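You operate a simulated robot arm through the tools that you are given. There is no shell and no other tool. Be economical: measure what you need, move in short steps, check, and stop when the job is done.

The job below is to be done with a simulated robot arm. You get a single attempt, and the scene is never put back.

## Task
Take the grease pot on the front of the rig table and put it away on the rg side top. Then fetch the square block from the top of the camera bench and set it on the top of the carton bench. Then put three of the gel cartridges from the top of the camera bench on the top of the test bench. Then press the shutter button two times. Then put two of the wire ends from the motor end of the rig table on the rg side shelf. Keep to this order.

Only the result counts: the job must be done as asked and must still hold three seconds after the hand-in. Knocking over, shifting, dropping, spilling or breaking anything else fails it.

## Robot
A 7-joint arm with a fingered hand on a trunk, on a base that drives. Base frame: it is fixed to the floor where the robot stands at the start and does not move with it; the origin is under the middle of the robot, x ahead of it, y to its left, z up. Units: cm, degrees, N and s.
With the tool pointing down near the work surface it reaches from about 36 to 70 cm from the robot's upright axis, wherever it stands. Its first joint turns from -69.0 to 172.0 degrees. Places, roughly: gel cartridge [300, 200, 100]; grease pot (7x7x4 cm) [50, -20, 90]; shutter button [270, 100, 110]; side [40, 300, 70]; square block (3x4x4 cm) [270, 160, 90]; top of the carton bench [290, -200, 90]; top of the test bench [290, 230, 90]; wire end (3x3x6 cm) [70, 20, 90]. Payload 3.2 kg.
The tool frame sits at the grasp point between the pads (the TCP): z along the fingers, y along the line on which they close. The tips reach 2.6 cm beyond it. Largest opening 8.8 cm; the body of the gripper starts 3 cm behind the TCP. The gripper is a hand of 5 fingers: y runs from the thumb to the fingers, the wrist lies at [-1.6, -10.8, -17.2] in the tool frame, and closing takes about 1.5 s.
Orientation is that of the tool frame in the base frame, as [roll, pitch, yaw] about the fixed x, y, z axes, in that order (R = Rz(yaw) Ry(pitch) Rx(roll)). With the fingers straight down and the wrist toward the robot, the tool's x, y and z point along [0, 1, 0], [1, 0, 0] and [0, 0, -1] of the base frame.

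## Interface
- The arm moves only by the tool jog_arm. Its argument "commands" is one flat list of numbers, 6 for each row, row after row: the shift along the base's x, y, z in cm, then the turn, a rotation vector about the base's x, y, z in degrees. In form: [dx, dy, dz, ax, ay, az, dx, dy, dz, ax, ay, az, ...]. A call has 1 to 20 rows; each row is the pose to reach, as a shift and turn from the pose commanded when the call began. "jaw" is the gripper command, from -1 (shut) to 1 (fully open), values between in proportion, set as the call begins (left out, the last holds). Each row takes 0.2 s and may step no farther than 5 cm and 8.6 degrees from the row before; otherwise, or with a gripper value out of range, the whole call is refused. Where a pose cannot be reached the arm comes as near as it can. A force on the tool above 40 N (or 10 N above the force at the start of the call, whichever is more), or a blocked arm, ends the call early, and 0.2 s more pass. Each finger travels about 7.2 cm/s and halts on what it meets, pressing with about 31 N; the grip force reading is that of the motor and also rises with nothing between the fingers. The clock runs only during rows and for 0.2 s after the last one: add rows that repeat a pose to give the fingers time. It gives the time, the measured TCP pose, the force on the tool (base axes), the opening and the grip force at its end, in the units of the frame above (readings bear some noise), with the torque about the TCP (base axes, N m) and any sound that the robot's microphone picked up.
- Cameras (640 x 400 px; columns grow to the right, rows downward): "scene" is now at [13.1, 2.41, 140.75]; the picture's right is [0.20, -0.98, 0.00], its down [-0.68, -0.14, -0.72] and it looks along [0.70, 0.15, -0.70] (base axes); focal length 272 px, centre (320, 200). "wrist" rides on the gripper at [6.7, -9.7, -11.7] in the tool frame; the picture's right is [-0.71, 0.33, -0.62], its down [-0.65, -0.65, 0.39] and it looks along [-0.28, 0.68, 0.68] (tool axes); focal length 234 px, centre (320, 200). There is no depth. A picture from a camera that has moved, and an enlarged one, comes with that camera's place and axes in the base frame and with its lens. The place of the scene camera against the robot may be out by one fixed shift of up to 1.2 cm in any direction.
- snapshot(camera): a new picture of that camera. The clock stands still meanwhile.
- raise_lower(by): slides the trunk up (or, below 0, down) by that many cm; the arm and the scene camera ride with it, the base frame stays. It gives what a move gives, with no picture.
- base_move(legs): drives the robot by 1 to 6 legs, each [ahead, left, turn to the left] in cm, cm and degrees, along the robot's own axes; the way and the turn of a leg run together, so that a leg with both is an arc; at most 150 cm and 180 degrees a leg. The arm and the cameras ride along, it lands a little off, and it stops where it bumps. It gives what a move gives.
- set_fingers(index, middle, ring, little, thumb_bend, thumb_turn): sets how far each is bent, from 0 (flat) to 1 (curled in); at 0.3 the hand is open as for a grip, at 0.7 the pads meet at the TCP. One left out holds its place. A second passes; each finger stops where it meets its share of the squeeze, and holds until it gets a number again. A gripper value or a shape takes the hand back. It gives what a move gives, with no picture; readings hold the bend of each and the force on index, middle, ring, little, thumb and palm. thumb_turn goes from beside the hand (0) to across from the fingers (1), as for a grip.
- hand_shape(shape): the hand has 5 fingers and takes this shape, open, in about a second: jaw (thumb against the fingers, like two jaws); tri (thumb and two fingers); tip (a fingertip pinch); poke (one finger out to press); point (the index stretched); flat (the hand flat); cup (the hand cupped); fist (a fist). The gripper value then closes the fingers along that shape, each until it touches; the sizes above hold for jaw. It gives what a move gives, with no picture.
- aim_head(pan, tilt): turns the head with the scene camera to pan (to the left, within 86 degrees either way) and tilt (down, from -29 to 69), counted from straight ahead of the robot. It gives what a move gives.
- zoom(camera, box): a new picture of the part [left, top, right, bottom] of that camera's present view, enlarged. The clock stands still meanwhile.
- close_job(): hands the job in; it is judged then, once.

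Work in short steps. Places have to be worked out from the pictures, the camera data and where the tool is seen: move nearer, look again, correct. Check each grasp and each placing, and mend what went wrong. You have 217 turns and 202 pictures in all, those below and enlarged ones among them. Open the gripper and draw the arm clear of the work before you hand the job in, unless the task says otherwise.

The tools are called after "Call:" as name(argument=value, ...) on one line, values as JSON. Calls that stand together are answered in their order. jog_arm: Moves the arm, as the interface text tells. Its arguments: {"type":"object","properties":{"commands":{"type":"array","items":{"type":"number"}},"jaw":{"type":"number"}},"required":["commands"]} The other tools are called the same way: raise_lower (by) slides the trunk up or down; hand_shape (shape) gives the hand a shape; set_fingers (index, middle, ring, little, thumb_bend, thumb_turn) moves the fingers one by one; base_move (legs) drives the base; aim_head (pan, tilt) turns the head that bears the scene camera; snapshot (camera) takes a picture; zoom (camera, box) takes an enlarged picture of a part of a camera's view; close_job () hands the job in.

At the start:

```text
clock: 0.0
ee_pos: [44.04, 10.55, 111.13]
tool_rot: [-179.9, -0.1, 90.1]
force: [0.5, 0.7, 1.1]
wrist_torque: [-0.01, 0.02, -0.01]
gripper_width: 8.8
gripper_force: 0.1
shape: jaw
bend: [0.3, 0.3, 0.3, 0.3, 0.3, 0.97]
finger forces: [0.0, 0.0, 0.0, 0.1, 0.0, 0.0]
trunk travel left (down, up): [-72.5, 11.5]
robot x, y, heading: [0.34, -0.32, 0.1]
head pan, tilt: [11.7, 44.1]
```

scene: 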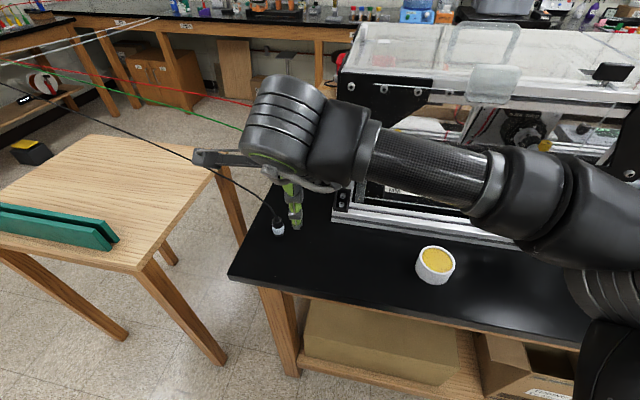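
wrist: 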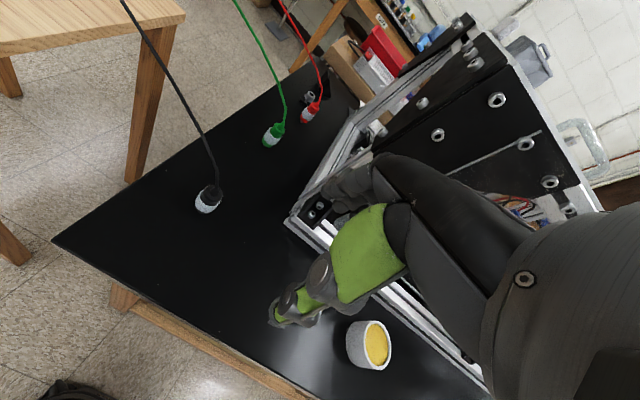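

I start by looking around to find the side table, benches and labels.

Call:
aim_head(pan=80, tilt=20)

Call:
snapshot(camera="scene")

Call:
aim_head(pan=40, tilt=15)

Call:
snapshot(camera="scene")

Call:
aim_head(pan=0, tilt=15)

Call:
snapshot(camera="scene")

Call:
aim_head(pan=-50, tilt=20)

Call:
snapshot(camera="scene")

```text
clock: 1.4
ee_pos: [44.05, 10.55, 111.13]
tool_rot: [-180.0, -0.1, 90.1]
force: [0.4, 0.1, -0.6]
wrist_torque: [0.02, -0.01, 0.0]
gripper_width: 8.75
gripper_force: 0.0
shape: jaw
bend: [0.3, 0.3, 0.3, 0.3, 0.3, 0.97]
finger forces: [0.0, 0.0, 0.1, 0.0, 0.1, 0.0]
trunk travel left (down, up): [-72.5, 11.5]
robot x, y, heading: [-0.57, 0.1, -0.1]
head pan, tilt: [80.0, 20.0]
```

```text
199 pictures are left
camera scene: at [6.69, 9.92, 144.49], right [0.98, -0.17, 0.0], down [-0.06, -0.34, -0.94], along [0.16, 0.93, -0.34], focal length 272 px, centre (320, 200)
```

scene: 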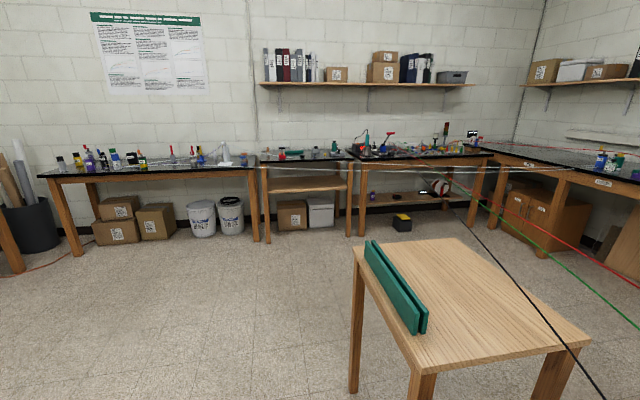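

```text
clock: 2.5
ee_pos: [44.07, 10.6, 111.13]
tool_rot: [-180.0, -0.2, 90.1]
force: [-0.5, -0.4, -0.6]
wrist_torque: [-0.03, 0.01, -0.01]
gripper_width: 8.79
gripper_force: 0.0
shape: jaw
bend: [0.3, 0.3, 0.3, 0.3, 0.3, 0.97]
finger forces: [0.0, 0.0, 0.0, 0.1, 0.0, 0.1]
trunk travel left (down, up): [-72.5, 11.5]
robot x, y, heading: [0.04, 0.13, -0.0]
head pan, tilt: [40.0, 15.0]
```

```text
198 pictures are left
camera scene: at [12.22, 6.76, 145.31], right [0.64, -0.77, 0.0], down [-0.2, -0.17, -0.97], along [0.74, 0.62, -0.26], focal length 272 px, centre (320, 200)
```

scene: 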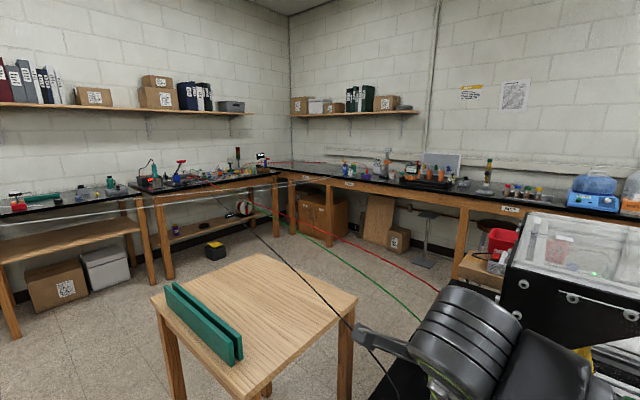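

```text
clock: 3.5
ee_pos: [44.04, 10.58, 111.12]
tool_rot: [179.9, -0.1, 90.1]
force: [1.2, 0.5, 0.7]
wrist_torque: [0.02, 0.02, 0.01]
gripper_width: 8.79
gripper_force: 0.0
shape: jaw
bend: [0.3, 0.3, 0.3, 0.3, 0.3, 0.97]
finger forces: [0.0, 0.0, 0.1, 0.0, 0.0, 0.0]
trunk travel left (down, up): [-72.5, 11.5]
robot x, y, heading: [0.34, 0.04, -0.0]
head pan, tilt: [0.0, 15.0]
```

```text
197 pictures are left
camera scene: at [14.41, 0.76, 145.31], right [0.0, -1.0, 0.0], down [-0.26, 0.0, -0.97], along [0.97, 0.0, -0.26], focal length 272 px, centre (320, 200)
```

scene: 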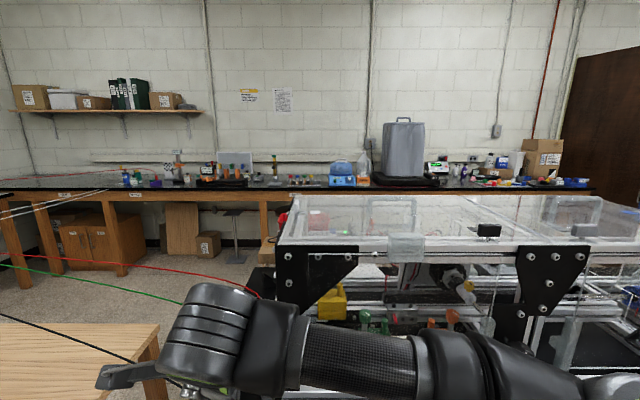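

```text
clock: 4.7
ee_pos: [44.13, 10.48, 111.28]
tool_rot: [180.0, -0.1, 90.1]
force: [0.7, 0.7, 0.0]
wrist_torque: [-0.02, 0.01, 0.02]
gripper_width: 8.78
gripper_force: 0.1
shape: jaw
bend: [0.3, 0.3, 0.3, 0.3, 0.3, 0.97]
finger forces: [0.1, 0.1, 0.0, 0.0, 0.0, 0.1]
trunk travel left (down, up): [-72.5, 11.5]
robot x, y, heading: [0.08, -0.36, 0.0]
head pan, tilt: [-50.0, 20.0]
```

```text
196 pictures are left
camera scene: at [11.06, -6.38, 144.49], right [-0.77, -0.64, 0.0], down [-0.22, 0.26, -0.94], along [0.6, -0.72, -0.34], focal length 272 px, centre (320, 200)
```

scene: 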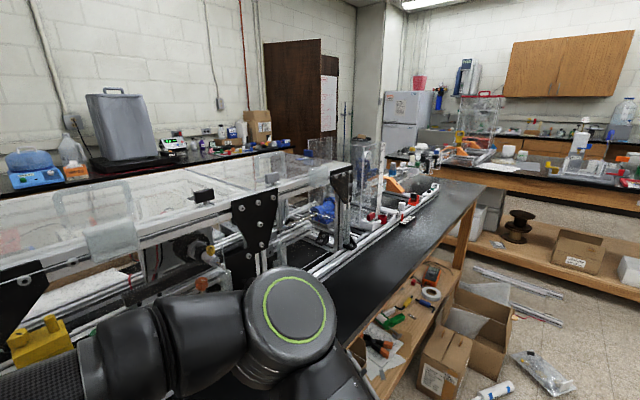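

Call:
aim_head(pan=80, tilt=20)

Call:
zoom(camera="scene", box=[240, 110, 400, 250])

Call:
zoom(camera="scene", box=[340, 110, 500, 250])

Call:
aim_head(pan=40, tilt=15)

Call:
zoom(camera="scene", box=[260, 140, 400, 230])

Call:
zoom(camera="scene", box=[380, 130, 540, 230])

Call:
zoom(camera="scene", box=[500, 130, 640, 230])

```text
clock: 6.8
ee_pos: [44.06, 10.45, 111.13]
tool_rot: [180.0, -0.2, 90.1]
force: [-0.3, 0.5, 0.5]
wrist_torque: [0.03, -0.02, 0.02]
gripper_width: 8.78
gripper_force: 0.0
shape: jaw
bend: [0.3, 0.3, 0.3, 0.3, 0.3, 0.97]
finger forces: [0.0, 0.0, 0.0, 0.1, 0.0, 0.0]
trunk travel left (down, up): [-72.5, 11.5]
robot x, y, heading: [0.14, 0.12, 0.1]
head pan, tilt: [80.0, 20.0]
```

```text
2.86 times, centred on (320, 180) of scene
camera zoom: at [6.69, 9.92, 144.49], right [0.98, -0.17, 0.0], down [-0.06, -0.34, -0.94], along [0.16, 0.93, -0.34], focal length 778 px, centre (320, 257)
```

zoom: 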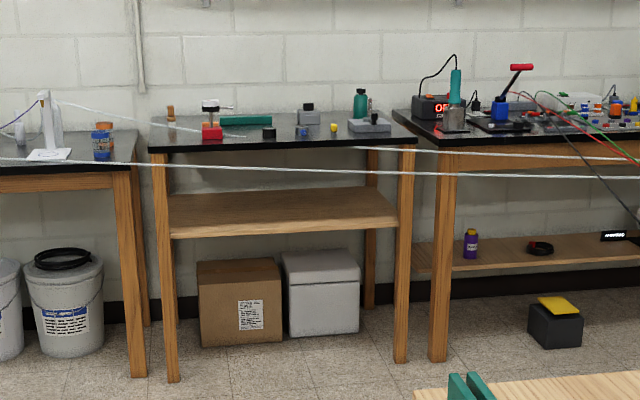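

```text
2.86 times, centred on (420, 180) of scene
camera zoom: at [6.69, 9.92, 144.49], right [0.98, -0.17, 0.0], down [-0.06, -0.34, -0.94], along [0.16, 0.93, -0.34], focal length 778 px, centre (34, 257)
```

zoom: 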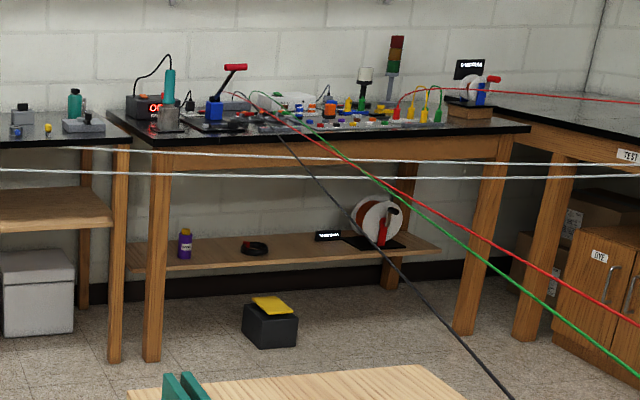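

```text
clock: 7.9
ee_pos: [44.0, 10.4, 111.13]
tool_rot: [180.0, -0.1, 90.1]
force: [-0.1, -0.6, 0.3]
wrist_torque: [0.0, 0.02, 0.04]
gripper_width: 8.78
gripper_force: 0.1
shape: jaw
bend: [0.3, 0.3, 0.3, 0.3, 0.3, 0.97]
finger forces: [0.0, 0.1, 0.0, 0.0, 0.1, 0.0]
trunk travel left (down, up): [-72.5, 11.5]
robot x, y, heading: [-0.04, -0.14, 0.0]
head pan, tilt: [40.0, 15.0]
```

```text
4.44 times, centred on (330, 185) of scene
camera zoom: at [12.21, 6.76, 145.31], right [0.64, -0.77, 0.0], down [-0.2, -0.17, -0.97], along [0.74, 0.62, -0.26], focal length 1210 px, centre (276, 267)
```

zoom: 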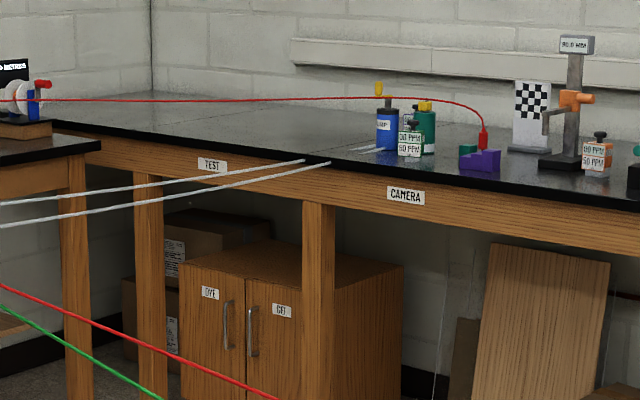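

```text
4.00 times, centred on (460, 180) of scene
camera zoom: at [12.21, 6.76, 145.31], right [0.64, -0.77, 0.0], down [-0.2, -0.17, -0.97], along [0.74, 0.62, -0.26], focal length 1089 px, centre (-240, 280)
```

zoom: 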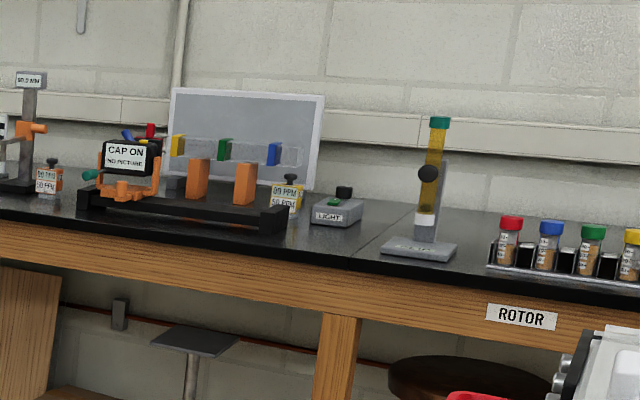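

```text
4.00 times, centred on (570, 180) of scene
camera zoom: at [12.21, 6.76, 145.31], right [0.64, -0.77, 0.0], down [-0.2, -0.17, -0.97], along [0.74, 0.62, -0.26], focal length 1089 px, centre (-680, 280)
```

zoom: 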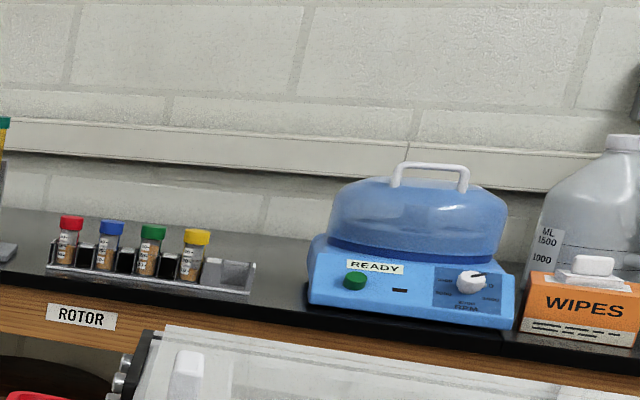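

Find the pot: aim the head toward it and view.

Call:
aim_head(pan=-10, tilt=55)

Call:
snapshot(camera="scene")

Call:
aim_head(pan=30, tilt=50)

Call:
snapshot(camera="scene")

```text
clock: 9.1
ee_pos: [44.01, 10.57, 111.11]
tool_rot: [180.0, 0.0, 90.0]
force: [0.7, -0.4, -0.1]
wrist_torque: [-0.02, 0.0, -0.02]
gripper_width: 8.8
gripper_force: 0.0
shape: jaw
bend: [0.3, 0.3, 0.3, 0.3, 0.3, 0.97]
finger forces: [0.0, 0.0, 0.0, 0.0, 0.1, 0.1]
trunk travel left (down, up): [-72.5, 11.5]
robot x, y, heading: [0.01, -0.05, -0.1]
head pan, tilt: [-10.0, 55.0]
```

```text
190 pictures are left
camera scene: at [12.17, -0.5, 139.29], right [-0.17, -0.98, 0.0], down [-0.81, 0.14, -0.57], along [0.57, -0.1, -0.82], focal length 272 px, centre (320, 200)
```

scene: 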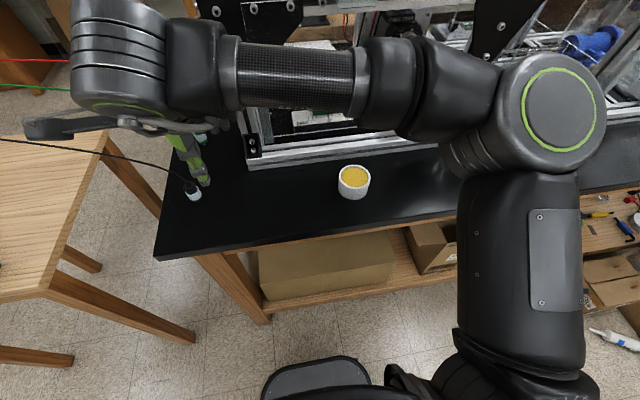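

```text
clock: 10.2
ee_pos: [44.1, 10.59, 111.29]
tool_rot: [180.0, -0.1, 90.1]
force: [1.0, 0.6, -0.4]
wrist_torque: [-0.01, -0.04, 0.0]
gripper_width: 8.78
gripper_force: 0.1
shape: jaw
bend: [0.3, 0.3, 0.3, 0.3, 0.3, 0.97]
finger forces: [0.0, 0.0, 0.0, 0.1, 0.0, 0.0]
trunk travel left (down, up): [-72.5, 11.5]
robot x, y, heading: [-0.11, -0.04, 0.0]
head pan, tilt: [30.0, 50.0]
```

```text
189 pictures are left
camera scene: at [11.74, 4.59, 139.93], right [0.5, -0.87, 0.0], down [-0.66, -0.38, -0.64], along [0.56, 0.32, -0.77], focal length 272 px, centre (320, 200)
```

scene: 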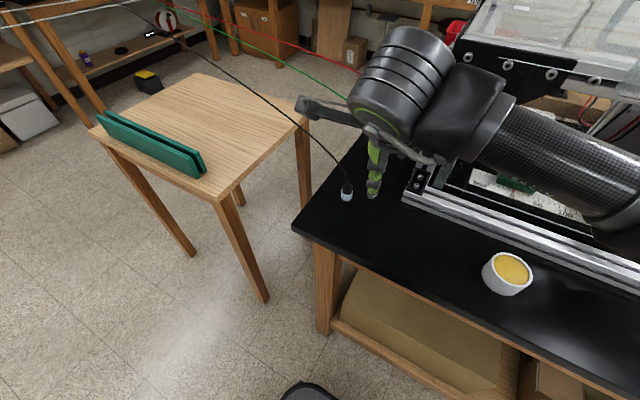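

Pot judged at about (48.6, -14.3), rail just behind it at x≈55.5. I move above it, turning the hand 90° so it closes along y, parallel to the rail.

Call:
jog_arm(commands=[0.4, -2.3, 0, 0, 0, 8, 0.8, -4.6, 0.5, 0, 0, 16, 1.2, -6.9, 1, 0, 0, 24, 1.6, -9.2, 1, 0, 0, 32, 2, -11.5, 1, 0, 0, 40, 2.4, -13.8, 1, 0, 0, 48, 2.8, -16, 1, 0, 0, 56, 3.2, -18.3, 1, 0, 0, 64, 3.6, -20.6, 1, 0, 0, 72, 4, -22.9, 1, 0, 0, 80, 4.4, -24.8, 1, 0, 0, 87, 4.4, -24.8, 1, 0, 0, 90], jaw=1)

Call:
snapshot(camera="scene")

Call:
snapshot(camera="wrist")

```text
clock: 12.8
ee_pos: [27.56, 3.64, 116.96]
tool_rot: [-179.7, -0.1, 178.6]
force: [-0.9, -0.4, -0.8]
wrist_torque: [0.0, 0.0, -0.01]
gripper_width: 8.82
gripper_force: 0.0
shape: jaw
bend: [0.3, 0.3, 0.3, 0.3, 0.3, 0.97]
finger forces: [0.0, 0.0, 0.0, 0.0, 0.0, 0.0]
out of reach, approached as far as the arm can: row 7, 8, 9, 10, 11, 12
trunk travel left (down, up): [-72.5, 11.5]
robot x, y, heading: [0.4, -0.0, 0.2]
head pan, tilt: [30.0, 50.0]
```

```text
188 pictures are left
camera scene: at [11.72, 4.55, 139.93], right [0.5, -0.87, 0.0], down [-0.66, -0.38, -0.64], along [0.56, 0.32, -0.77], focal length 272 px, centre (320, 200)
```

scene: 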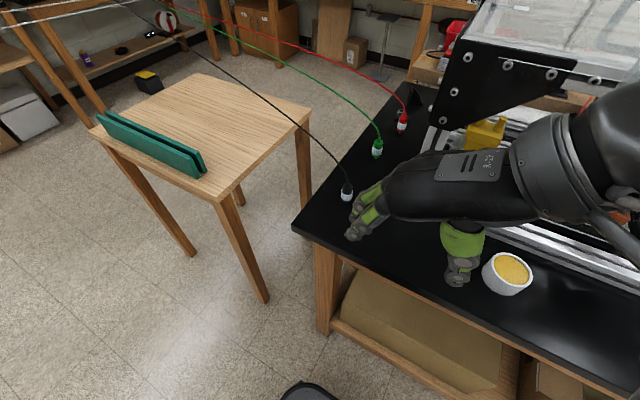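

```text
187 pictures are left
camera wrist: at [20.66, -6.01, 128.74], right [0.72, 0.32, 0.62], down [0.63, -0.67, -0.39], along [0.29, 0.67, -0.68], focal length 234 px, centre (320, 200)
```

wrist: 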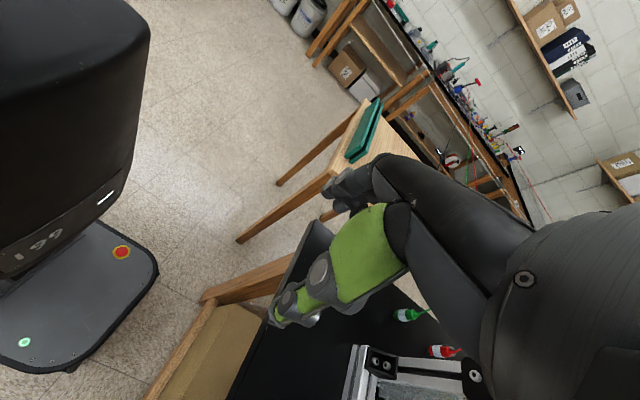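

The arm cannot take that pose; turning the other way is better. I first check what the commanded pose is now with a small turn back.

Call:
jog_arm(commands=[0, 0, 0, 0, 0, -8, 0, 0, 0, 0, 0, -16, 0, 0, 0, 0, 0, -24, 0, 0, 0, 0, 0, -32, 0, 0, 0, 0, 0, -40, 0, 0, 0, 0, 0, -48])

```text
clock: 14.2
ee_pos: [27.34, 4.14, 117.36]
tool_rot: [-180.0, 0.0, 132.0]
force: [-0.1, -0.7, -0.5]
wrist_torque: [-0.02, -0.01, -0.01]
gripper_width: 8.78
gripper_force: 0.1
shape: jaw
bend: [0.3, 0.3, 0.3, 0.3, 0.3, 0.97]
finger forces: [0.0, 0.0, 0.0, 0.0, 0.1, 0.1]
trunk travel left (down, up): [-72.5, 11.5]
robot x, y, heading: [-0.09, -0.04, 0.1]
head pan, tilt: [30.0, 50.0]
```

Call:
jog_arm(commands=[2.5, 0, 0, 0, 0, -8, 5, 0, 0, 0, 0, -16, 7.5, 0, 0, 0, 0, -24, 10, 0, 0, 0, 0, -32, 12.5, 0, 0, 0, 0, -40, 14.5, 0, 0, 0, 0, -48, 16.5, -2, -1, 0, 0, -56, 17.5, -4, -1, 0, 0, -64, 18, -6, -1, 0, 0, -72, 18.5, -8, -1, 0, 0, -80, 19, -10, -1, 0, 0, -88, 19.5, -12, -1, 0, 0, -96, 20, -14, -1, 0, 0, -104, 20.5, -16, -1, 0, 0, -112, 21.1, -18.2, -1, 0, 0, -120, 21.1, -18.2, -1, 0, 0, -128, 21.1, -18.2, -1, 0, 0, -132])

Call:
snapshot(camera="scene")

Call:
snapshot(camera="wrist")

```text
clock: 17.8
ee_pos: [48.48, -14.06, 116.28]
tool_rot: [-179.9, -0.2, -0.1]
force: [0.3, -0.2, 0.3]
wrist_torque: [-0.02, -0.02, -0.01]
gripper_width: 8.77
gripper_force: 0.1
shape: jaw
bend: [0.3, 0.3, 0.3, 0.3, 0.3, 0.97]
finger forces: [0.0, 0.0, 0.0, 0.0, 0.1, 0.1]
trunk travel left (down, up): [-72.5, 11.5]
robot x, y, heading: [0.13, -0.17, 0.0]
head pan, tilt: [30.0, 50.0]
```

```text
186 pictures are left
camera scene: at [11.75, 4.57, 139.93], right [0.5, -0.87, 0.0], down [-0.66, -0.38, -0.64], along [0.56, 0.32, -0.77], focal length 272 px, centre (320, 200)
```

scene: 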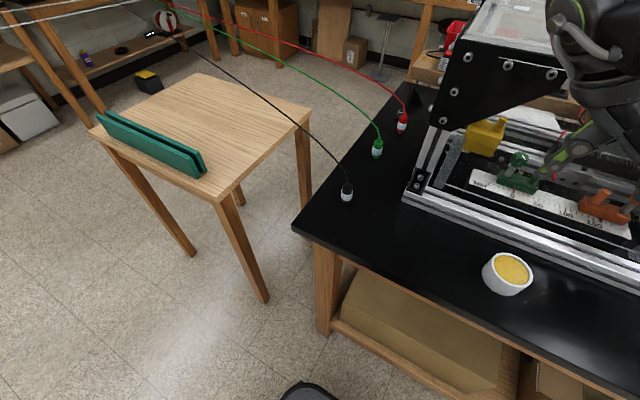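

```text
185 pictures are left
camera wrist: at [55.15, -4.38, 127.89], right [-0.71, -0.33, 0.62], down [-0.65, 0.66, -0.39], along [-0.28, -0.68, -0.68], focal length 234 px, centre (320, 200)
```

wrist: 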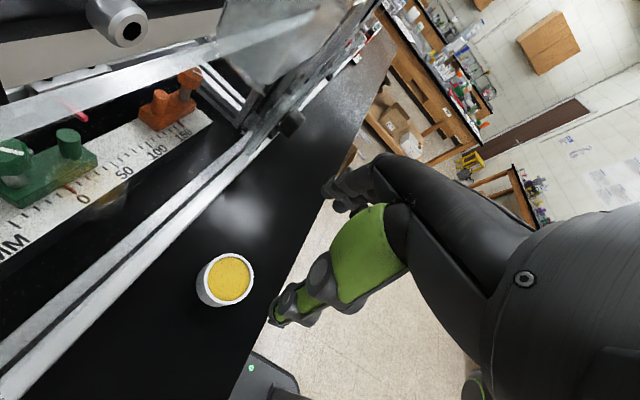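

Wrist view puts the pot top at about (47.9, -15.4). Descend partially and re-check.

Call:
jog_arm(commands=[-0.3, -0.7, -3, 0, 0, 0, -0.6, -1.3, -7, 0, 0, 0, -0.6, -1.3, -11, 0, 0, 0, -0.6, -1.3, -14, 0, 0, 0])

Call:
snapshot(camera="wrist")

Call:
snapshot(camera="scene")

```text
clock: 18.8
ee_pos: [47.76, -15.29, 101.93]
tool_rot: [179.9, -0.1, 0.1]
force: [-0.3, -0.9, 0.5]
wrist_torque: [0.03, -0.01, -0.01]
gripper_width: 8.79
gripper_force: 0.1
shape: jaw
bend: [0.3, 0.3, 0.3, 0.3, 0.3, 0.97]
finger forces: [0.0, 0.0, 0.1, 0.0, 0.0, 0.1]
trunk travel left (down, up): [-72.5, 11.5]
robot x, y, heading: [0.22, -0.26, -0.1]
head pan, tilt: [30.0, 50.0]
```

```text
184 pictures are left
camera wrist: at [54.39, -5.63, 113.69], right [-0.71, -0.33, 0.62], down [-0.65, 0.65, -0.39], along [-0.28, -0.68, -0.68], focal length 234 px, centre (320, 200)
```

wrist: 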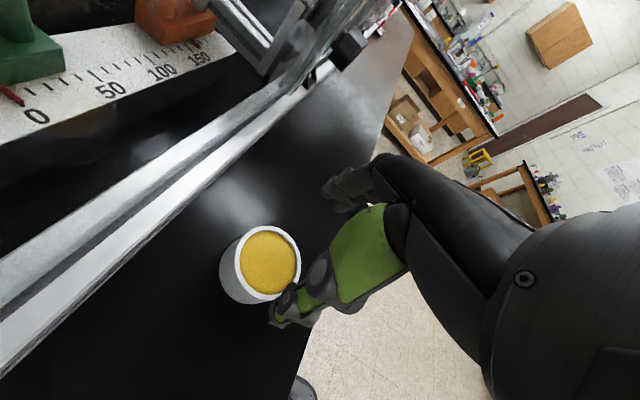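

```text
183 pictures are left
camera scene: at [11.78, 4.55, 139.93], right [0.5, -0.87, 0.0], down [-0.66, -0.38, -0.64], along [0.56, 0.32, -0.77], focal length 272 px, centre (320, 200)
```

scene: 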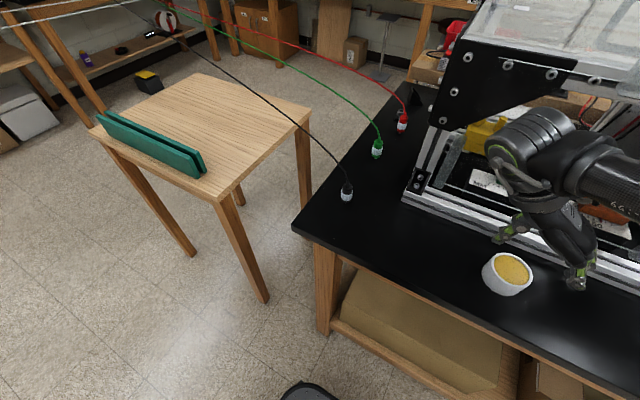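

Pot centre confirmed at (47.9, -15.1). Lower around it.

Call:
jog_arm(commands=[0.1, 0.2, -3, 0, 0, 0, 0.1, 0.2, -6, 0, 0, 0, 0.1, 0.2, -7.5, 0, 0, 0, 0.1, 0.2, -8.6, 0, 0, 0])

Call:
snapshot(camera="wrist")

Call:
zoom(camera="scene", box=[420, 150, 640, 320])

```text
clock: 19.8
ee_pos: [48.02, -14.93, 93.44]
tool_rot: [-179.9, -0.1, 0.1]
force: [0.8, 0.8, -0.3]
wrist_torque: [0.02, 0.0, 0.0]
gripper_width: 8.78
gripper_force: 0.2
shape: jaw
bend: [0.3, 0.3, 0.3, 0.3, 0.3, 0.97]
finger forces: [0.0, 0.0, 0.0, 0.0, 0.1, 0.0]
trunk travel left (down, up): [-72.5, 11.5]
robot x, y, heading: [-0.43, -0.36, 0.1]
head pan, tilt: [30.0, 50.0]
```

```text
182 pictures are left
camera wrist: at [54.64, -5.38, 105.33], right [-0.71, -0.33, 0.62], down [-0.65, 0.65, -0.39], along [-0.28, -0.68, -0.68], focal length 234 px, centre (320, 200)
```

wrist: 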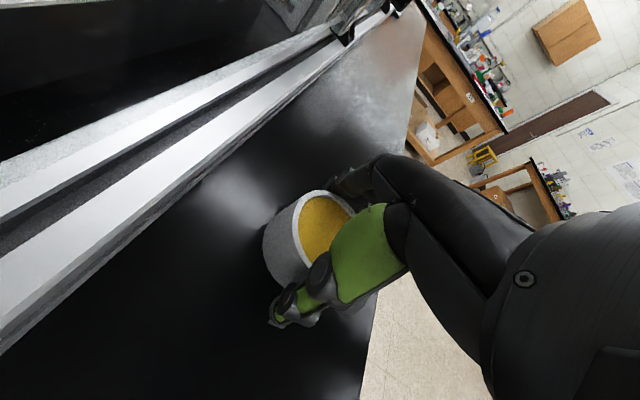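

```text
2.35 times, centred on (530, 235) of scene
camera zoom: at [11.77, 4.57, 139.93], right [0.5, -0.87, 0.0], down [-0.66, -0.38, -0.64], along [0.56, 0.32, -0.77], focal length 641 px, centre (-174, 118)
```

zoom: 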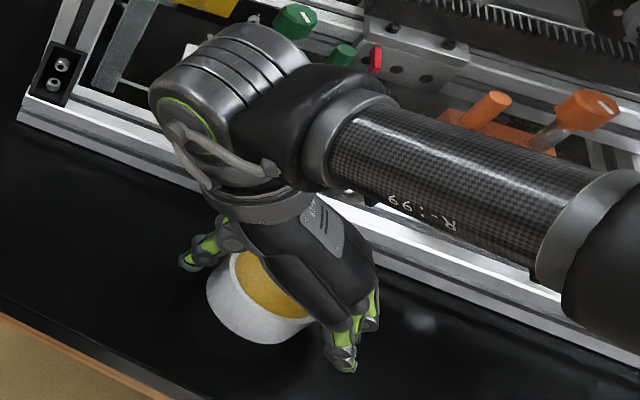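

Pot sits between thumb and fingers. Close.

Call:
jog_arm(commands=[0, 0, 0, 0, 0, 0, 0, 0, 0, 0, 0, 0, 0, 0, 0, 0, 0, 0, 0, 0, 0, 0, 0, 0, 0, 0, 0, 0, 0, 0, 0, 0, 0, 0, 0, 0], jaw=-0.3)

Call:
jog_arm(commands=[0, 0, 1, 0, 0, 0, 0, 0, 2, 0, 0, 0, 0, 0, 4, 0, 0, 0])

Call:
snapshot(camera="wrist")

```text
clock: 21.1
ee_pos: [48.01, -15.16, 93.65]
tool_rot: [180.0, 0.0, 0.2]
force: [-0.1, 0.7, 1.0]
wrist_torque: [0.16, 0.0, -0.02]
gripper_width: 6.22
gripper_force: 30.9
shape: jaw
bend: [0.4, 0.37, 0.72, 0.47, 0.07, 0.99]
finger forces: [17.3, 8.5, 0.0, 0.0, 27.9, 0.0]
trunk travel left (down, up): [-72.5, 11.5]
robot x, y, heading: [-0.01, -0.1, 0.5]
head pan, tilt: [30.0, 50.0]
```

```text
clock: 21.9
ee_pos: [47.82, -15.01, 97.69]
tool_rot: [-179.9, 0.0, 0.1]
force: [-1.3, 0.2, -0.7]
wrist_torque: [0.01, -0.01, -0.02]
gripper_width: 6.23
gripper_force: 30.6
shape: jaw
bend: [0.4, 0.37, 0.72, 0.47, 0.07, 0.99]
finger forces: [17.2, 9.3, 0.1, 0.0, 28.0, 0.1]
trunk travel left (down, up): [-72.5, 11.5]
robot x, y, heading: [-0.08, 0.01, -0.1]
head pan, tilt: [30.0, 50.0]
```

```text
180 pictures are left
camera wrist: at [54.33, -5.41, 109.39], right [-0.71, -0.33, 0.62], down [-0.65, 0.65, -0.39], along [-0.28, -0.68, -0.68], focal length 234 px, centre (320, 200)
```

wrist: 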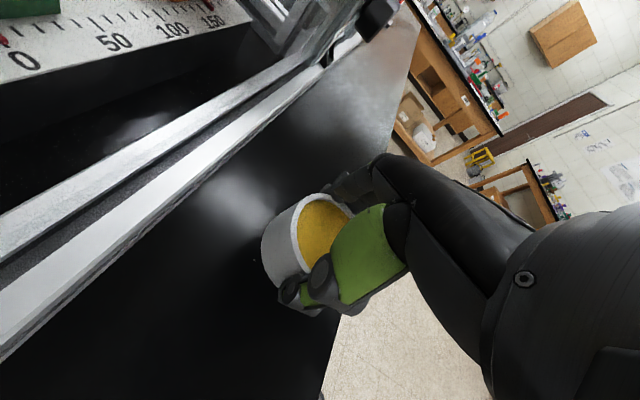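

Pot is held. Lift, tuck slightly, and drive back then left, clear of the wooden table.

Call:
jog_arm(commands=[-1, 1, 4, 0, 0, 0, -2, 2, 8, 0, 0, 0, -4, 4, 12, 0, 0, 0, -6, 6, 16, 0, 0, 0, -8, 9, 18, 0, 0, 0, -8, 12, 18, 0, 0, 0])

Call:
base_move(legs=[[-30, 0, 0], [0, 120, 0]])

Call:
aim_head(pan=60, tilt=20)

Call:
snapshot(camera="scene")

```text
clock: 23.4
ee_pos: [39.98, -3.03, 115.64]
tool_rot: [180.0, -0.1, 0.0]
force: [0.2, 0.6, -1.4]
wrist_torque: [-0.03, 0.02, 0.02]
gripper_width: 6.19
gripper_force: 30.8
shape: jaw
bend: [0.4, 0.37, 0.72, 0.47, 0.07, 0.99]
finger forces: [17.4, 9.3, 0.0, 0.0, 28.0, 0.1]
trunk travel left (down, up): [-72.5, 11.5]
robot x, y, heading: [0.17, 0.24, -0.2]
head pan, tilt: [30.0, 50.0]
```

```text
clock: 31.2
ee_pos: [10.33, 119.53, 115.53]
tool_rot: [-180.0, -0.1, -0.4]
force: [-1.6, -0.3, -1.3]
wrist_torque: [0.02, 0.01, 0.0]
gripper_width: 6.2
gripper_force: 31.5
shape: jaw
bend: [0.4, 0.37, 0.72, 0.47, 0.07, 0.99]
finger forces: [17.3, 9.4, 0.0, 0.0, 28.0, 0.0]
trunk travel left (down, up): [-72.5, 11.5]
robot x, y, heading: [-29.78, 123.19, -0.7]
head pan, tilt: [30.0, 50.0]
```

```text
clock: 32.2
ee_pos: [10.39, 119.53, 115.55]
tool_rot: [-180.0, -0.1, -0.3]
force: [-0.3, -0.7, -1.2]
wrist_torque: [-0.02, 0.0, 0.03]
gripper_width: 6.21
gripper_force: 30.8
shape: jaw
bend: [0.4, 0.37, 0.72, 0.47, 0.07, 0.99]
finger forces: [17.4, 9.3, 0.0, 0.0, 28.0, 0.0]
trunk travel left (down, up): [-72.5, 11.5]
robot x, y, heading: [-29.24, 123.18, -0.4]
head pan, tilt: [60.0, 20.0]
```

```text
179 pictures are left
camera scene: at [-19.67, 131.7, 144.48], right [0.86, -0.51, 0.0], down [-0.17, -0.3, -0.94], along [0.48, 0.81, -0.34], focal length 272 px, centre (320, 200)
```

scene: 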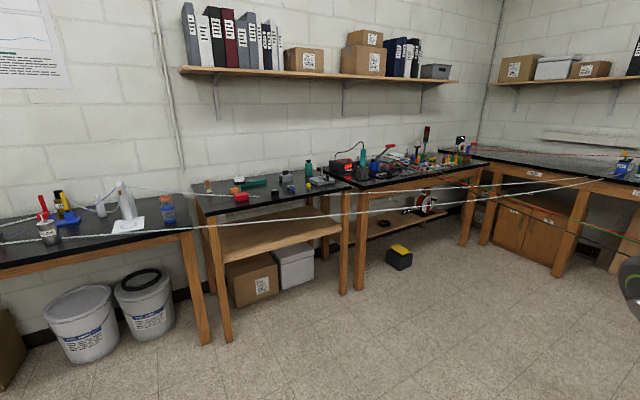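

The white lines seem to be strung cords that pass through the side-table's top, i.e. non-solid drawing; I'll still keep care. Drive on to stand in front of the side table, facing it.

Call:
base_move(legs=[[0, 70, 0], [0, 0, 90], [0, -60, 0]])

Call:
aim_head(pan=0, tilt=35)

Call:
snapshot(camera="scene")

```text
clock: 43.0
ee_pos: [36.4, 233.61, 115.59]
tool_rot: [180.0, 0.0, 88.0]
force: [0.2, 0.3, -1.5]
wrist_torque: [0.0, 0.02, -0.01]
gripper_width: 6.18
gripper_force: 30.8
shape: jaw
bend: [0.4, 0.37, 0.72, 0.47, 0.07, 0.99]
finger forces: [17.3, 9.4, 0.1, 0.1, 28.0, 0.1]
trunk travel left (down, up): [-72.5, 11.5]
robot x, y, heading: [31.59, 193.81, 87.9]
head pan, tilt: [60.0, 20.0]
```

```text
clock: 44.2
ee_pos: [36.26, 233.6, 115.63]
tool_rot: [-180.0, 0.0, 88.0]
force: [-0.4, 0.2, -1.6]
wrist_torque: [0.01, 0.01, 0.02]
gripper_width: 6.21
gripper_force: 31.1
shape: jaw
bend: [0.4, 0.37, 0.72, 0.47, 0.07, 0.99]
finger forces: [17.3, 9.4, 0.1, 0.0, 27.8, 0.1]
trunk travel left (down, up): [-72.5, 11.5]
robot x, y, heading: [31.91, 193.88, 88.2]
head pan, tilt: [0.0, 35.0]
```

```text
178 pictures are left
camera scene: at [32.35, 208.37, 142.11], right [1.0, -0.03, 0.0], down [-0.02, -0.57, -0.82], along [0.03, 0.82, -0.57], focal length 272 px, centre (320, 200)
```

scene: 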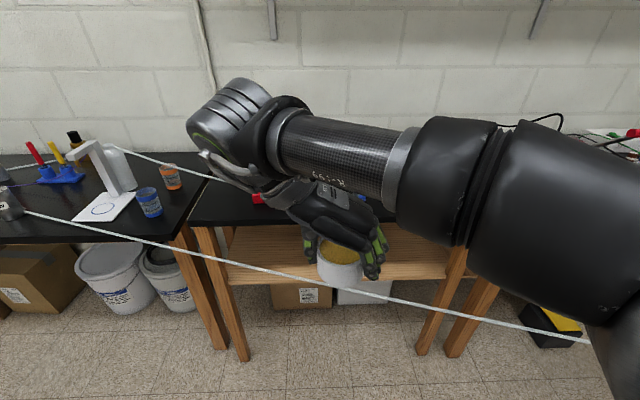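

Call:
snapshot(camera="wrist")

Call:
aim_head(pan=-20, tilt=20)

Call:
raise_lower(by=11)

Call:
snapshot(camera="scene")

```text
177 pictures are left
camera wrist: at [26.78, 240.51, 127.32], right [0.31, -0.72, 0.62], down [-0.68, -0.63, -0.39], along [0.67, -0.3, -0.68], focal length 234 px, centre (320, 200)
```

wrist: 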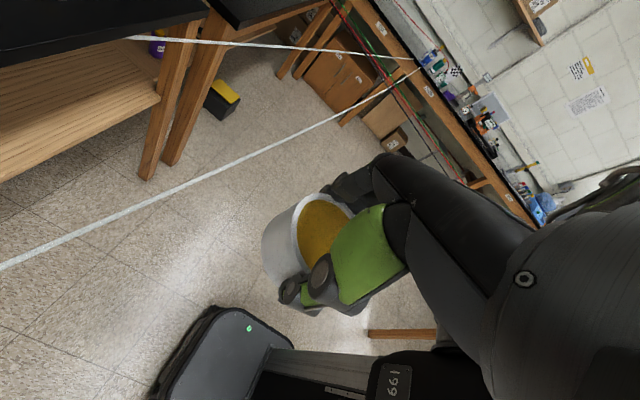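

```text
clock: 45.1
ee_pos: [36.29, 233.61, 115.55]
tool_rot: [-179.9, 0.0, 88.0]
force: [-0.6, -0.4, -1.5]
wrist_torque: [-0.02, 0.0, -0.03]
gripper_width: 6.18
gripper_force: 30.8
shape: jaw
bend: [0.4, 0.37, 0.72, 0.47, 0.07, 0.99]
finger forces: [17.3, 9.4, 0.1, 0.0, 27.8, 0.1]
trunk travel left (down, up): [-72.5, 11.5]
robot x, y, heading: [31.73, 193.93, 88.0]
head pan, tilt: [-20.0, 20.0]
```

```text
clock: 46.5
ee_pos: [36.39, 233.64, 126.57]
tool_rot: [-179.9, 0.0, 88.0]
force: [0.2, 0.4, -1.5]
wrist_torque: [0.0, 0.01, 0.02]
gripper_width: 6.23
gripper_force: 32.0
shape: jaw
bend: [0.4, 0.37, 0.72, 0.47, 0.07, 0.99]
finger forces: [17.3, 9.4, 0.1, 0.0, 27.9, 0.0]
trunk travel left (down, up): [-83.5, 0.5]
robot x, y, heading: [32.09, 193.84, 87.7]
head pan, tilt: [-20.0, 20.0]
```

```text
176 pictures are left
camera scene: at [35.55, 208.22, 155.49], right [0.93, -0.38, 0.0], down [-0.13, -0.32, -0.94], along [0.35, 0.87, -0.34], focal length 272 px, centre (320, 200)
```

scene: 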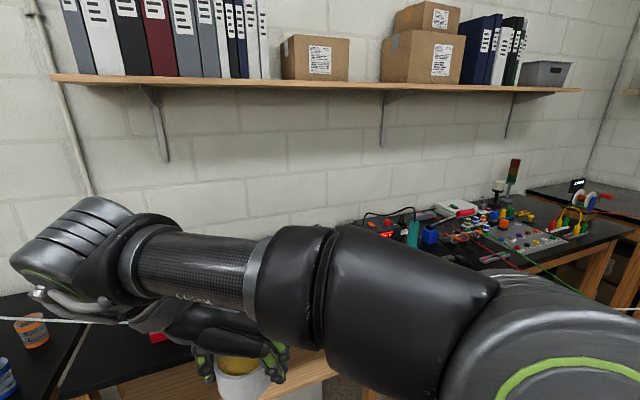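

Turn the hand so the wrist camera looks onto the table.

Call:
jog_arm(commands=[0, 1, 0, 0, 0, 8, 0, 2, 0, 0, 0, 16, 0, 3, 0, 0, 0, 24, 0, 4, 0, 0, 0, 32, 0, 4, 0, 0, 0, 40, 0, 4, 0, 0, 0, 48, 0, 4, 0, 0, 0, 56, 0, 4, 0, 0, 0, 64, 0, 4, 0, 0, 0, 72, 0, 4, 0, 0, 0, 80, 0, 4, 0, 0, 0, 86, 0, 4, 0, 0, 0, 92])

Call:
snapshot(camera="wrist")

Call:
aim_head(pan=0, tilt=35)

Call:
snapshot(camera="scene")

```text
clock: 49.1
ee_pos: [36.31, 237.65, 126.6]
tool_rot: [-179.9, -0.1, -179.8]
force: [0.9, 0.2, -1.7]
wrist_torque: [0.04, 0.05, 0.0]
gripper_width: 6.22
gripper_force: 30.4
shape: jaw
bend: [0.4, 0.37, 0.72, 0.47, 0.07, 0.99]
finger forces: [16.7, 9.7, 0.0, 0.1, 27.7, 0.0]
trunk travel left (down, up): [-83.5, 0.5]
robot x, y, heading: [32.16, 193.65, 87.9]
head pan, tilt: [-20.0, 20.0]
```

```text
175 pictures are left
camera wrist: at [29.68, 227.71, 138.27], right [0.71, 0.33, 0.62], down [0.65, -0.65, -0.39], along [0.28, 0.68, -0.68], focal length 234 px, centre (320, 200)
```

wrist: 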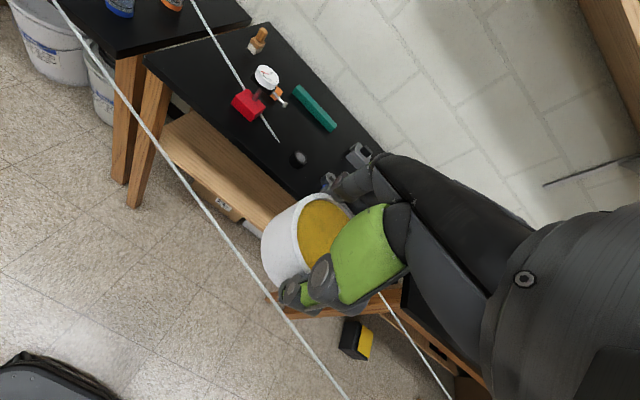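

```text
clock: 49.9
ee_pos: [36.16, 237.52, 126.59]
tool_rot: [-179.9, 0.0, -180.0]
force: [0.1, -0.2, -1.9]
wrist_torque: [-0.01, 0.01, -0.02]
gripper_width: 6.2
gripper_force: 30.7
shape: jaw
bend: [0.4, 0.37, 0.72, 0.47, 0.07, 0.99]
finger forces: [16.8, 9.8, 0.0, 0.1, 27.8, 0.1]
trunk travel left (down, up): [-83.5, 0.5]
robot x, y, heading: [31.78, 194.03, 88.1]
head pan, tilt: [0.0, 35.0]
```

```text
174 pictures are left
camera scene: at [32.37, 208.37, 153.11], right [1.0, -0.04, 0.0], down [-0.02, -0.57, -0.82], along [0.03, 0.82, -0.57], focal length 272 px, centre (320, 200)
```

scene: 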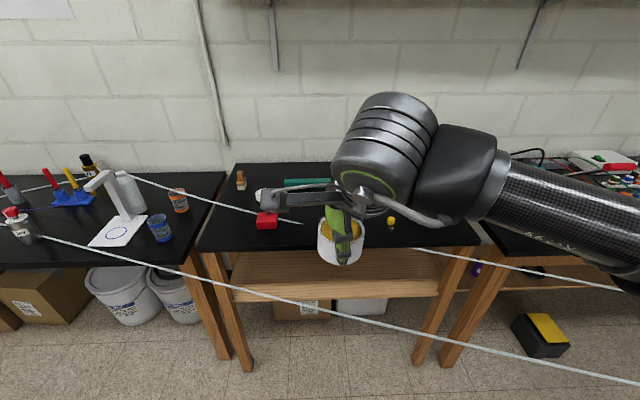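

Free spot judged near (28, 278.5), between the red clamp and the black knob. Drive ahead 25.

Call:
base_move(legs=[[25, 0, 0]])

Call:
snapshot(camera="wrist")

Call:
snapshot(camera="scene")

```text
clock: 51.8
ee_pos: [37.18, 262.36, 126.67]
tool_rot: [-180.0, -0.1, -180.0]
force: [0.2, 0.0, -1.3]
wrist_torque: [-0.01, -0.02, 0.02]
gripper_width: 6.2
gripper_force: 30.8
shape: jaw
bend: [0.4, 0.37, 0.72, 0.47, 0.07, 0.99]
finger forces: [16.9, 9.6, 0.0, 0.0, 27.8, 0.0]
trunk travel left (down, up): [-83.5, 0.5]
robot x, y, heading: [32.74, 218.76, 87.7]
head pan, tilt: [0.0, 35.0]
```

```text
173 pictures are left
camera wrist: at [30.48, 252.49, 138.31], right [0.71, 0.33, 0.62], down [0.65, -0.65, -0.39], along [0.28, 0.68, -0.68], focal length 234 px, centre (320, 200)
```

wrist: 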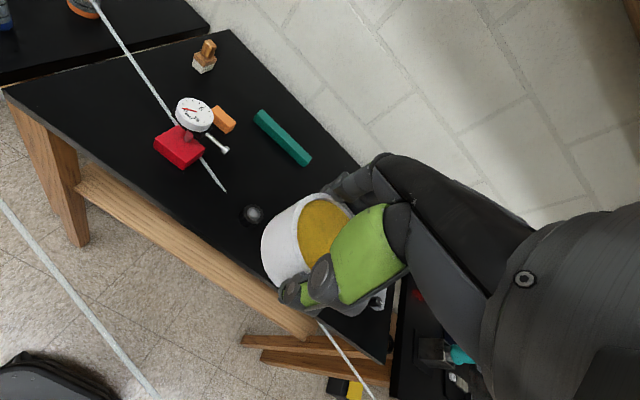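

```text
172 pictures are left
camera scene: at [33.24, 233.14, 153.11], right [1.0, -0.04, 0.0], down [-0.02, -0.57, -0.82], along [0.03, 0.82, -0.57], focal length 272 px, centre (320, 200)
```

scene: 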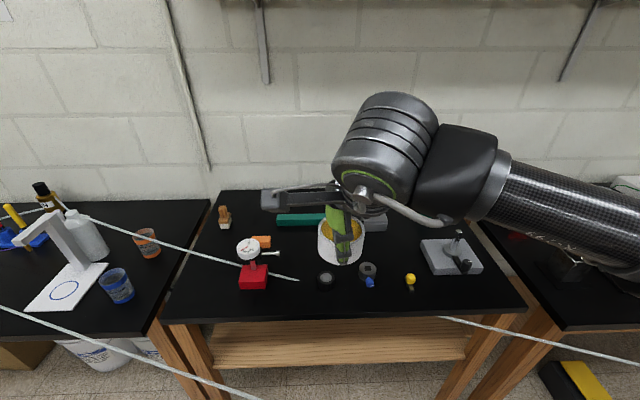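

A wider free place is at the front-left corner, about (3.5, 280). Shift the robot left 25, and check.

Call:
base_move(legs=[[0, 27, 0]])

Call:
snapshot(camera="wrist")

Call:
snapshot(camera="scene")

```text
clock: 53.6
ee_pos: [10.79, 263.35, 126.59]
tool_rot: [-179.9, -0.1, -179.9]
force: [-0.6, -0.6, -1.8]
wrist_torque: [0.0, -0.02, 0.0]
gripper_width: 6.2
gripper_force: 30.6
shape: jaw
bend: [0.4, 0.37, 0.72, 0.47, 0.07, 0.99]
finger forces: [16.7, 9.7, 0.0, 0.1, 27.7, 0.0]
trunk travel left (down, up): [-83.5, 0.5]
robot x, y, heading: [6.01, 219.68, 87.9]
head pan, tilt: [0.0, 35.0]
```

```text
171 pictures are left
camera wrist: at [4.09, 253.51, 138.28], right [0.71, 0.33, 0.62], down [0.65, -0.65, -0.39], along [0.28, 0.68, -0.68], focal length 234 px, centre (320, 200)
```

wrist: 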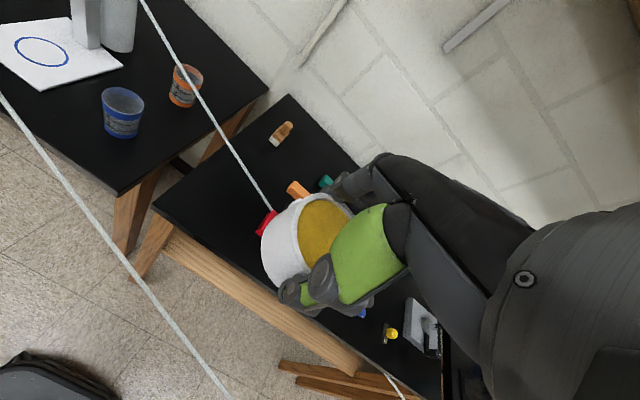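

```text
170 pictures are left
camera scene: at [6.86, 234.17, 153.1], right [1.0, -0.04, 0.0], down [-0.02, -0.57, -0.82], along [0.03, 0.82, -0.57], focal length 272 px, centre (320, 200)
```

scene: 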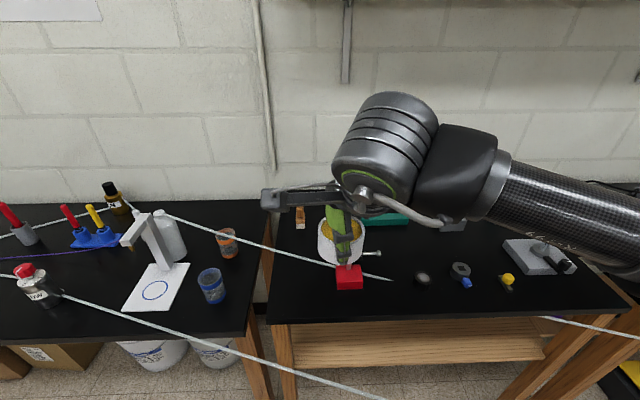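

Call:
jog_arm(commands=[-1.5, 3.5, 0, 0, 0, 0, -3, 7, 0, 0, 0, 0, -4.5, 10.5, 0, 0, 0, 0, -6, 14, 0, 0, 0, 0, -7.3, 17.2, 0, 0, 0, 0, -7.3, 17.2, 0, 0, 0, 0])

Call:
raise_lower(by=-14)

Call:
snapshot(camera="wrist")

Call:
snapshot(camera="scene")

```text
clock: 55.0
ee_pos: [3.32, 280.4, 126.82]
tool_rot: [180.0, 0.0, -179.9]
force: [0.3, -1.3, -1.7]
wrist_torque: [0.05, 0.03, 0.01]
gripper_width: 6.18
gripper_force: 31.4
shape: jaw
bend: [0.41, 0.37, 0.73, 0.47, 0.07, 0.99]
finger forces: [16.7, 9.9, 0.1, 0.1, 27.8, 0.0]
trunk travel left (down, up): [-83.5, 0.5]
robot x, y, heading: [6.4, 219.59, 88.0]
head pan, tilt: [0.0, 35.0]
```

```text
clock: 56.7
ee_pos: [3.34, 280.37, 112.85]
tool_rot: [-179.9, -0.1, -179.9]
force: [-0.4, -0.1, -2.2]
wrist_torque: [0.0, -0.04, -0.02]
gripper_width: 6.2
gripper_force: 30.6
shape: jaw
bend: [0.41, 0.37, 0.73, 0.47, 0.07, 0.99]
finger forces: [16.7, 9.8, 0.0, 0.0, 27.8, 0.1]
trunk travel left (down, up): [-69.5, 14.5]
robot x, y, heading: [6.2, 219.53, 87.9]
head pan, tilt: [0.0, 35.0]
```

```text
169 pictures are left
camera wrist: at [-3.35, 270.53, 124.55], right [0.71, 0.33, 0.62], down [0.65, -0.65, -0.39], along [0.28, 0.68, -0.68], focal length 234 px, centre (320, 200)
```

wrist: 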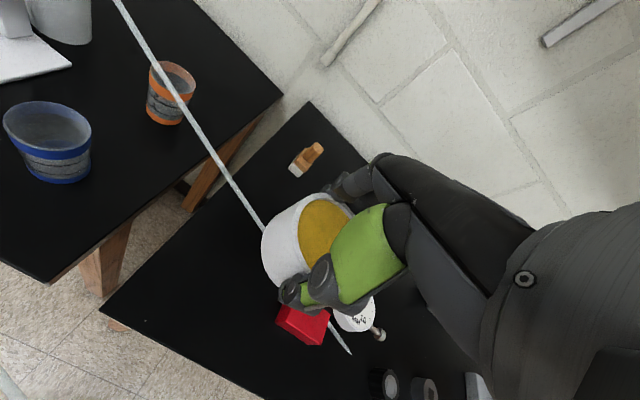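

```text
168 pictures are left
camera scene: at [6.77, 234.16, 139.11], right [1.0, -0.03, 0.0], down [-0.02, -0.57, -0.82], along [0.03, 0.82, -0.57], focal length 272 px, centre (320, 200)
```

scene: 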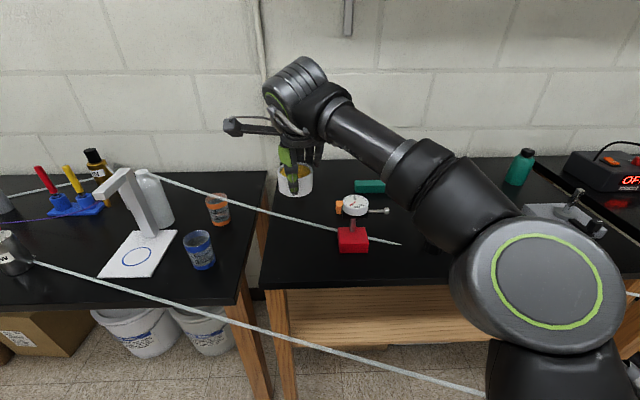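

Clear all round; lower the pot.

Call:
jog_arm(commands=[0, 0, -4, 0, 0, 0, 0, 0, -8, 0, 0, 0, 0, 0, -12, 0, 0, 0, 0, 0, -15, 0, 0, 0, 0, 0, -17.5, 0, 0, 0, 0, 0, -18.5, 0, 0, 0, 0, 0, -18.9, 0, 0, 0])

Call:
snapshot(camera="wrist")

Call:
zoom(camera="scene", box=[220, 120, 420, 300])

```text
clock: 58.3
ee_pos: [3.42, 280.3, 93.91]
tool_rot: [-179.9, 0.0, -179.9]
force: [-0.4, -0.5, -0.8]
wrist_torque: [-0.01, -0.02, 0.0]
gripper_width: 6.14
gripper_force: 31.4
shape: jaw
bend: [0.41, 0.37, 0.73, 0.47, 0.07, 0.99]
finger forces: [16.6, 9.7, 0.0, 0.0, 27.5, 0.0]
trunk travel left (down, up): [-69.5, 14.5]
robot x, y, heading: [5.94, 219.4, 87.8]
head pan, tilt: [0.0, 35.0]
```

```text
167 pictures are left
camera wrist: at [-3.28, 270.43, 105.63], right [0.71, 0.33, 0.62], down [0.65, -0.65, -0.39], along [0.28, 0.68, -0.68], focal length 234 px, centre (320, 200)
```

wrist: 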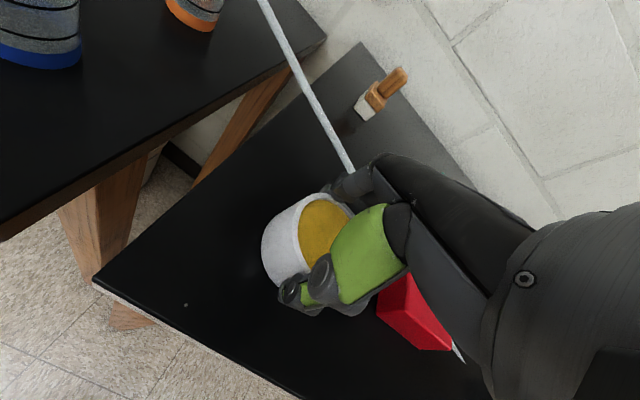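

```text
2.22 times, centred on (320, 210) of scene
camera zoom: at [6.78, 234.18, 139.1], right [1.0, -0.03, 0.0], down [-0.02, -0.57, -0.82], along [0.03, 0.82, -0.57], focal length 605 px, centre (320, 178)
```

zoom: 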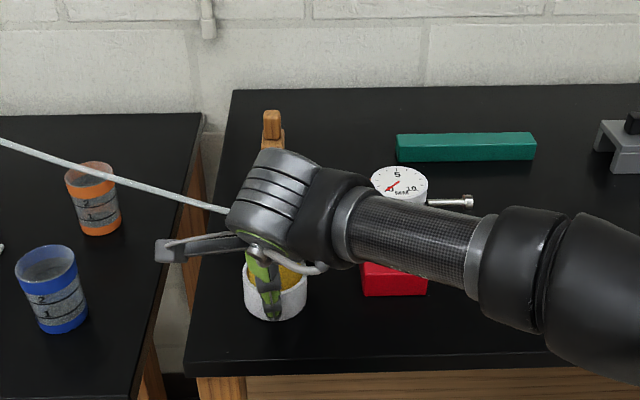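

Almost down; lower gently until contact.

Call:
jog_arm(commands=[0, 0, -0.2, 0, 0, 0, 0, 0, -0.4, 0, 0, 0, 0, 0, -0.4, 0, 0, 0])

```text
clock: 59.1
ee_pos: [3.36, 280.39, 93.65]
tool_rot: [179.9, -0.1, 179.9]
force: [-0.5, 0.3, 6.7]
wrist_torque: [-0.24, -0.06, -0.07]
gripper_width: 6.18
gripper_force: 30.3
shape: jaw
bend: [0.41, 0.37, 0.73, 0.47, 0.07, 0.99]
finger forces: [18.9, 9.6, 0.0, 0.0, 28.3, 0.0]
trunk travel left (down, up): [-69.5, 14.5]
robot x, y, heading: [6.66, 219.36, 88.0]
head pan, tilt: [0.0, 35.0]
```

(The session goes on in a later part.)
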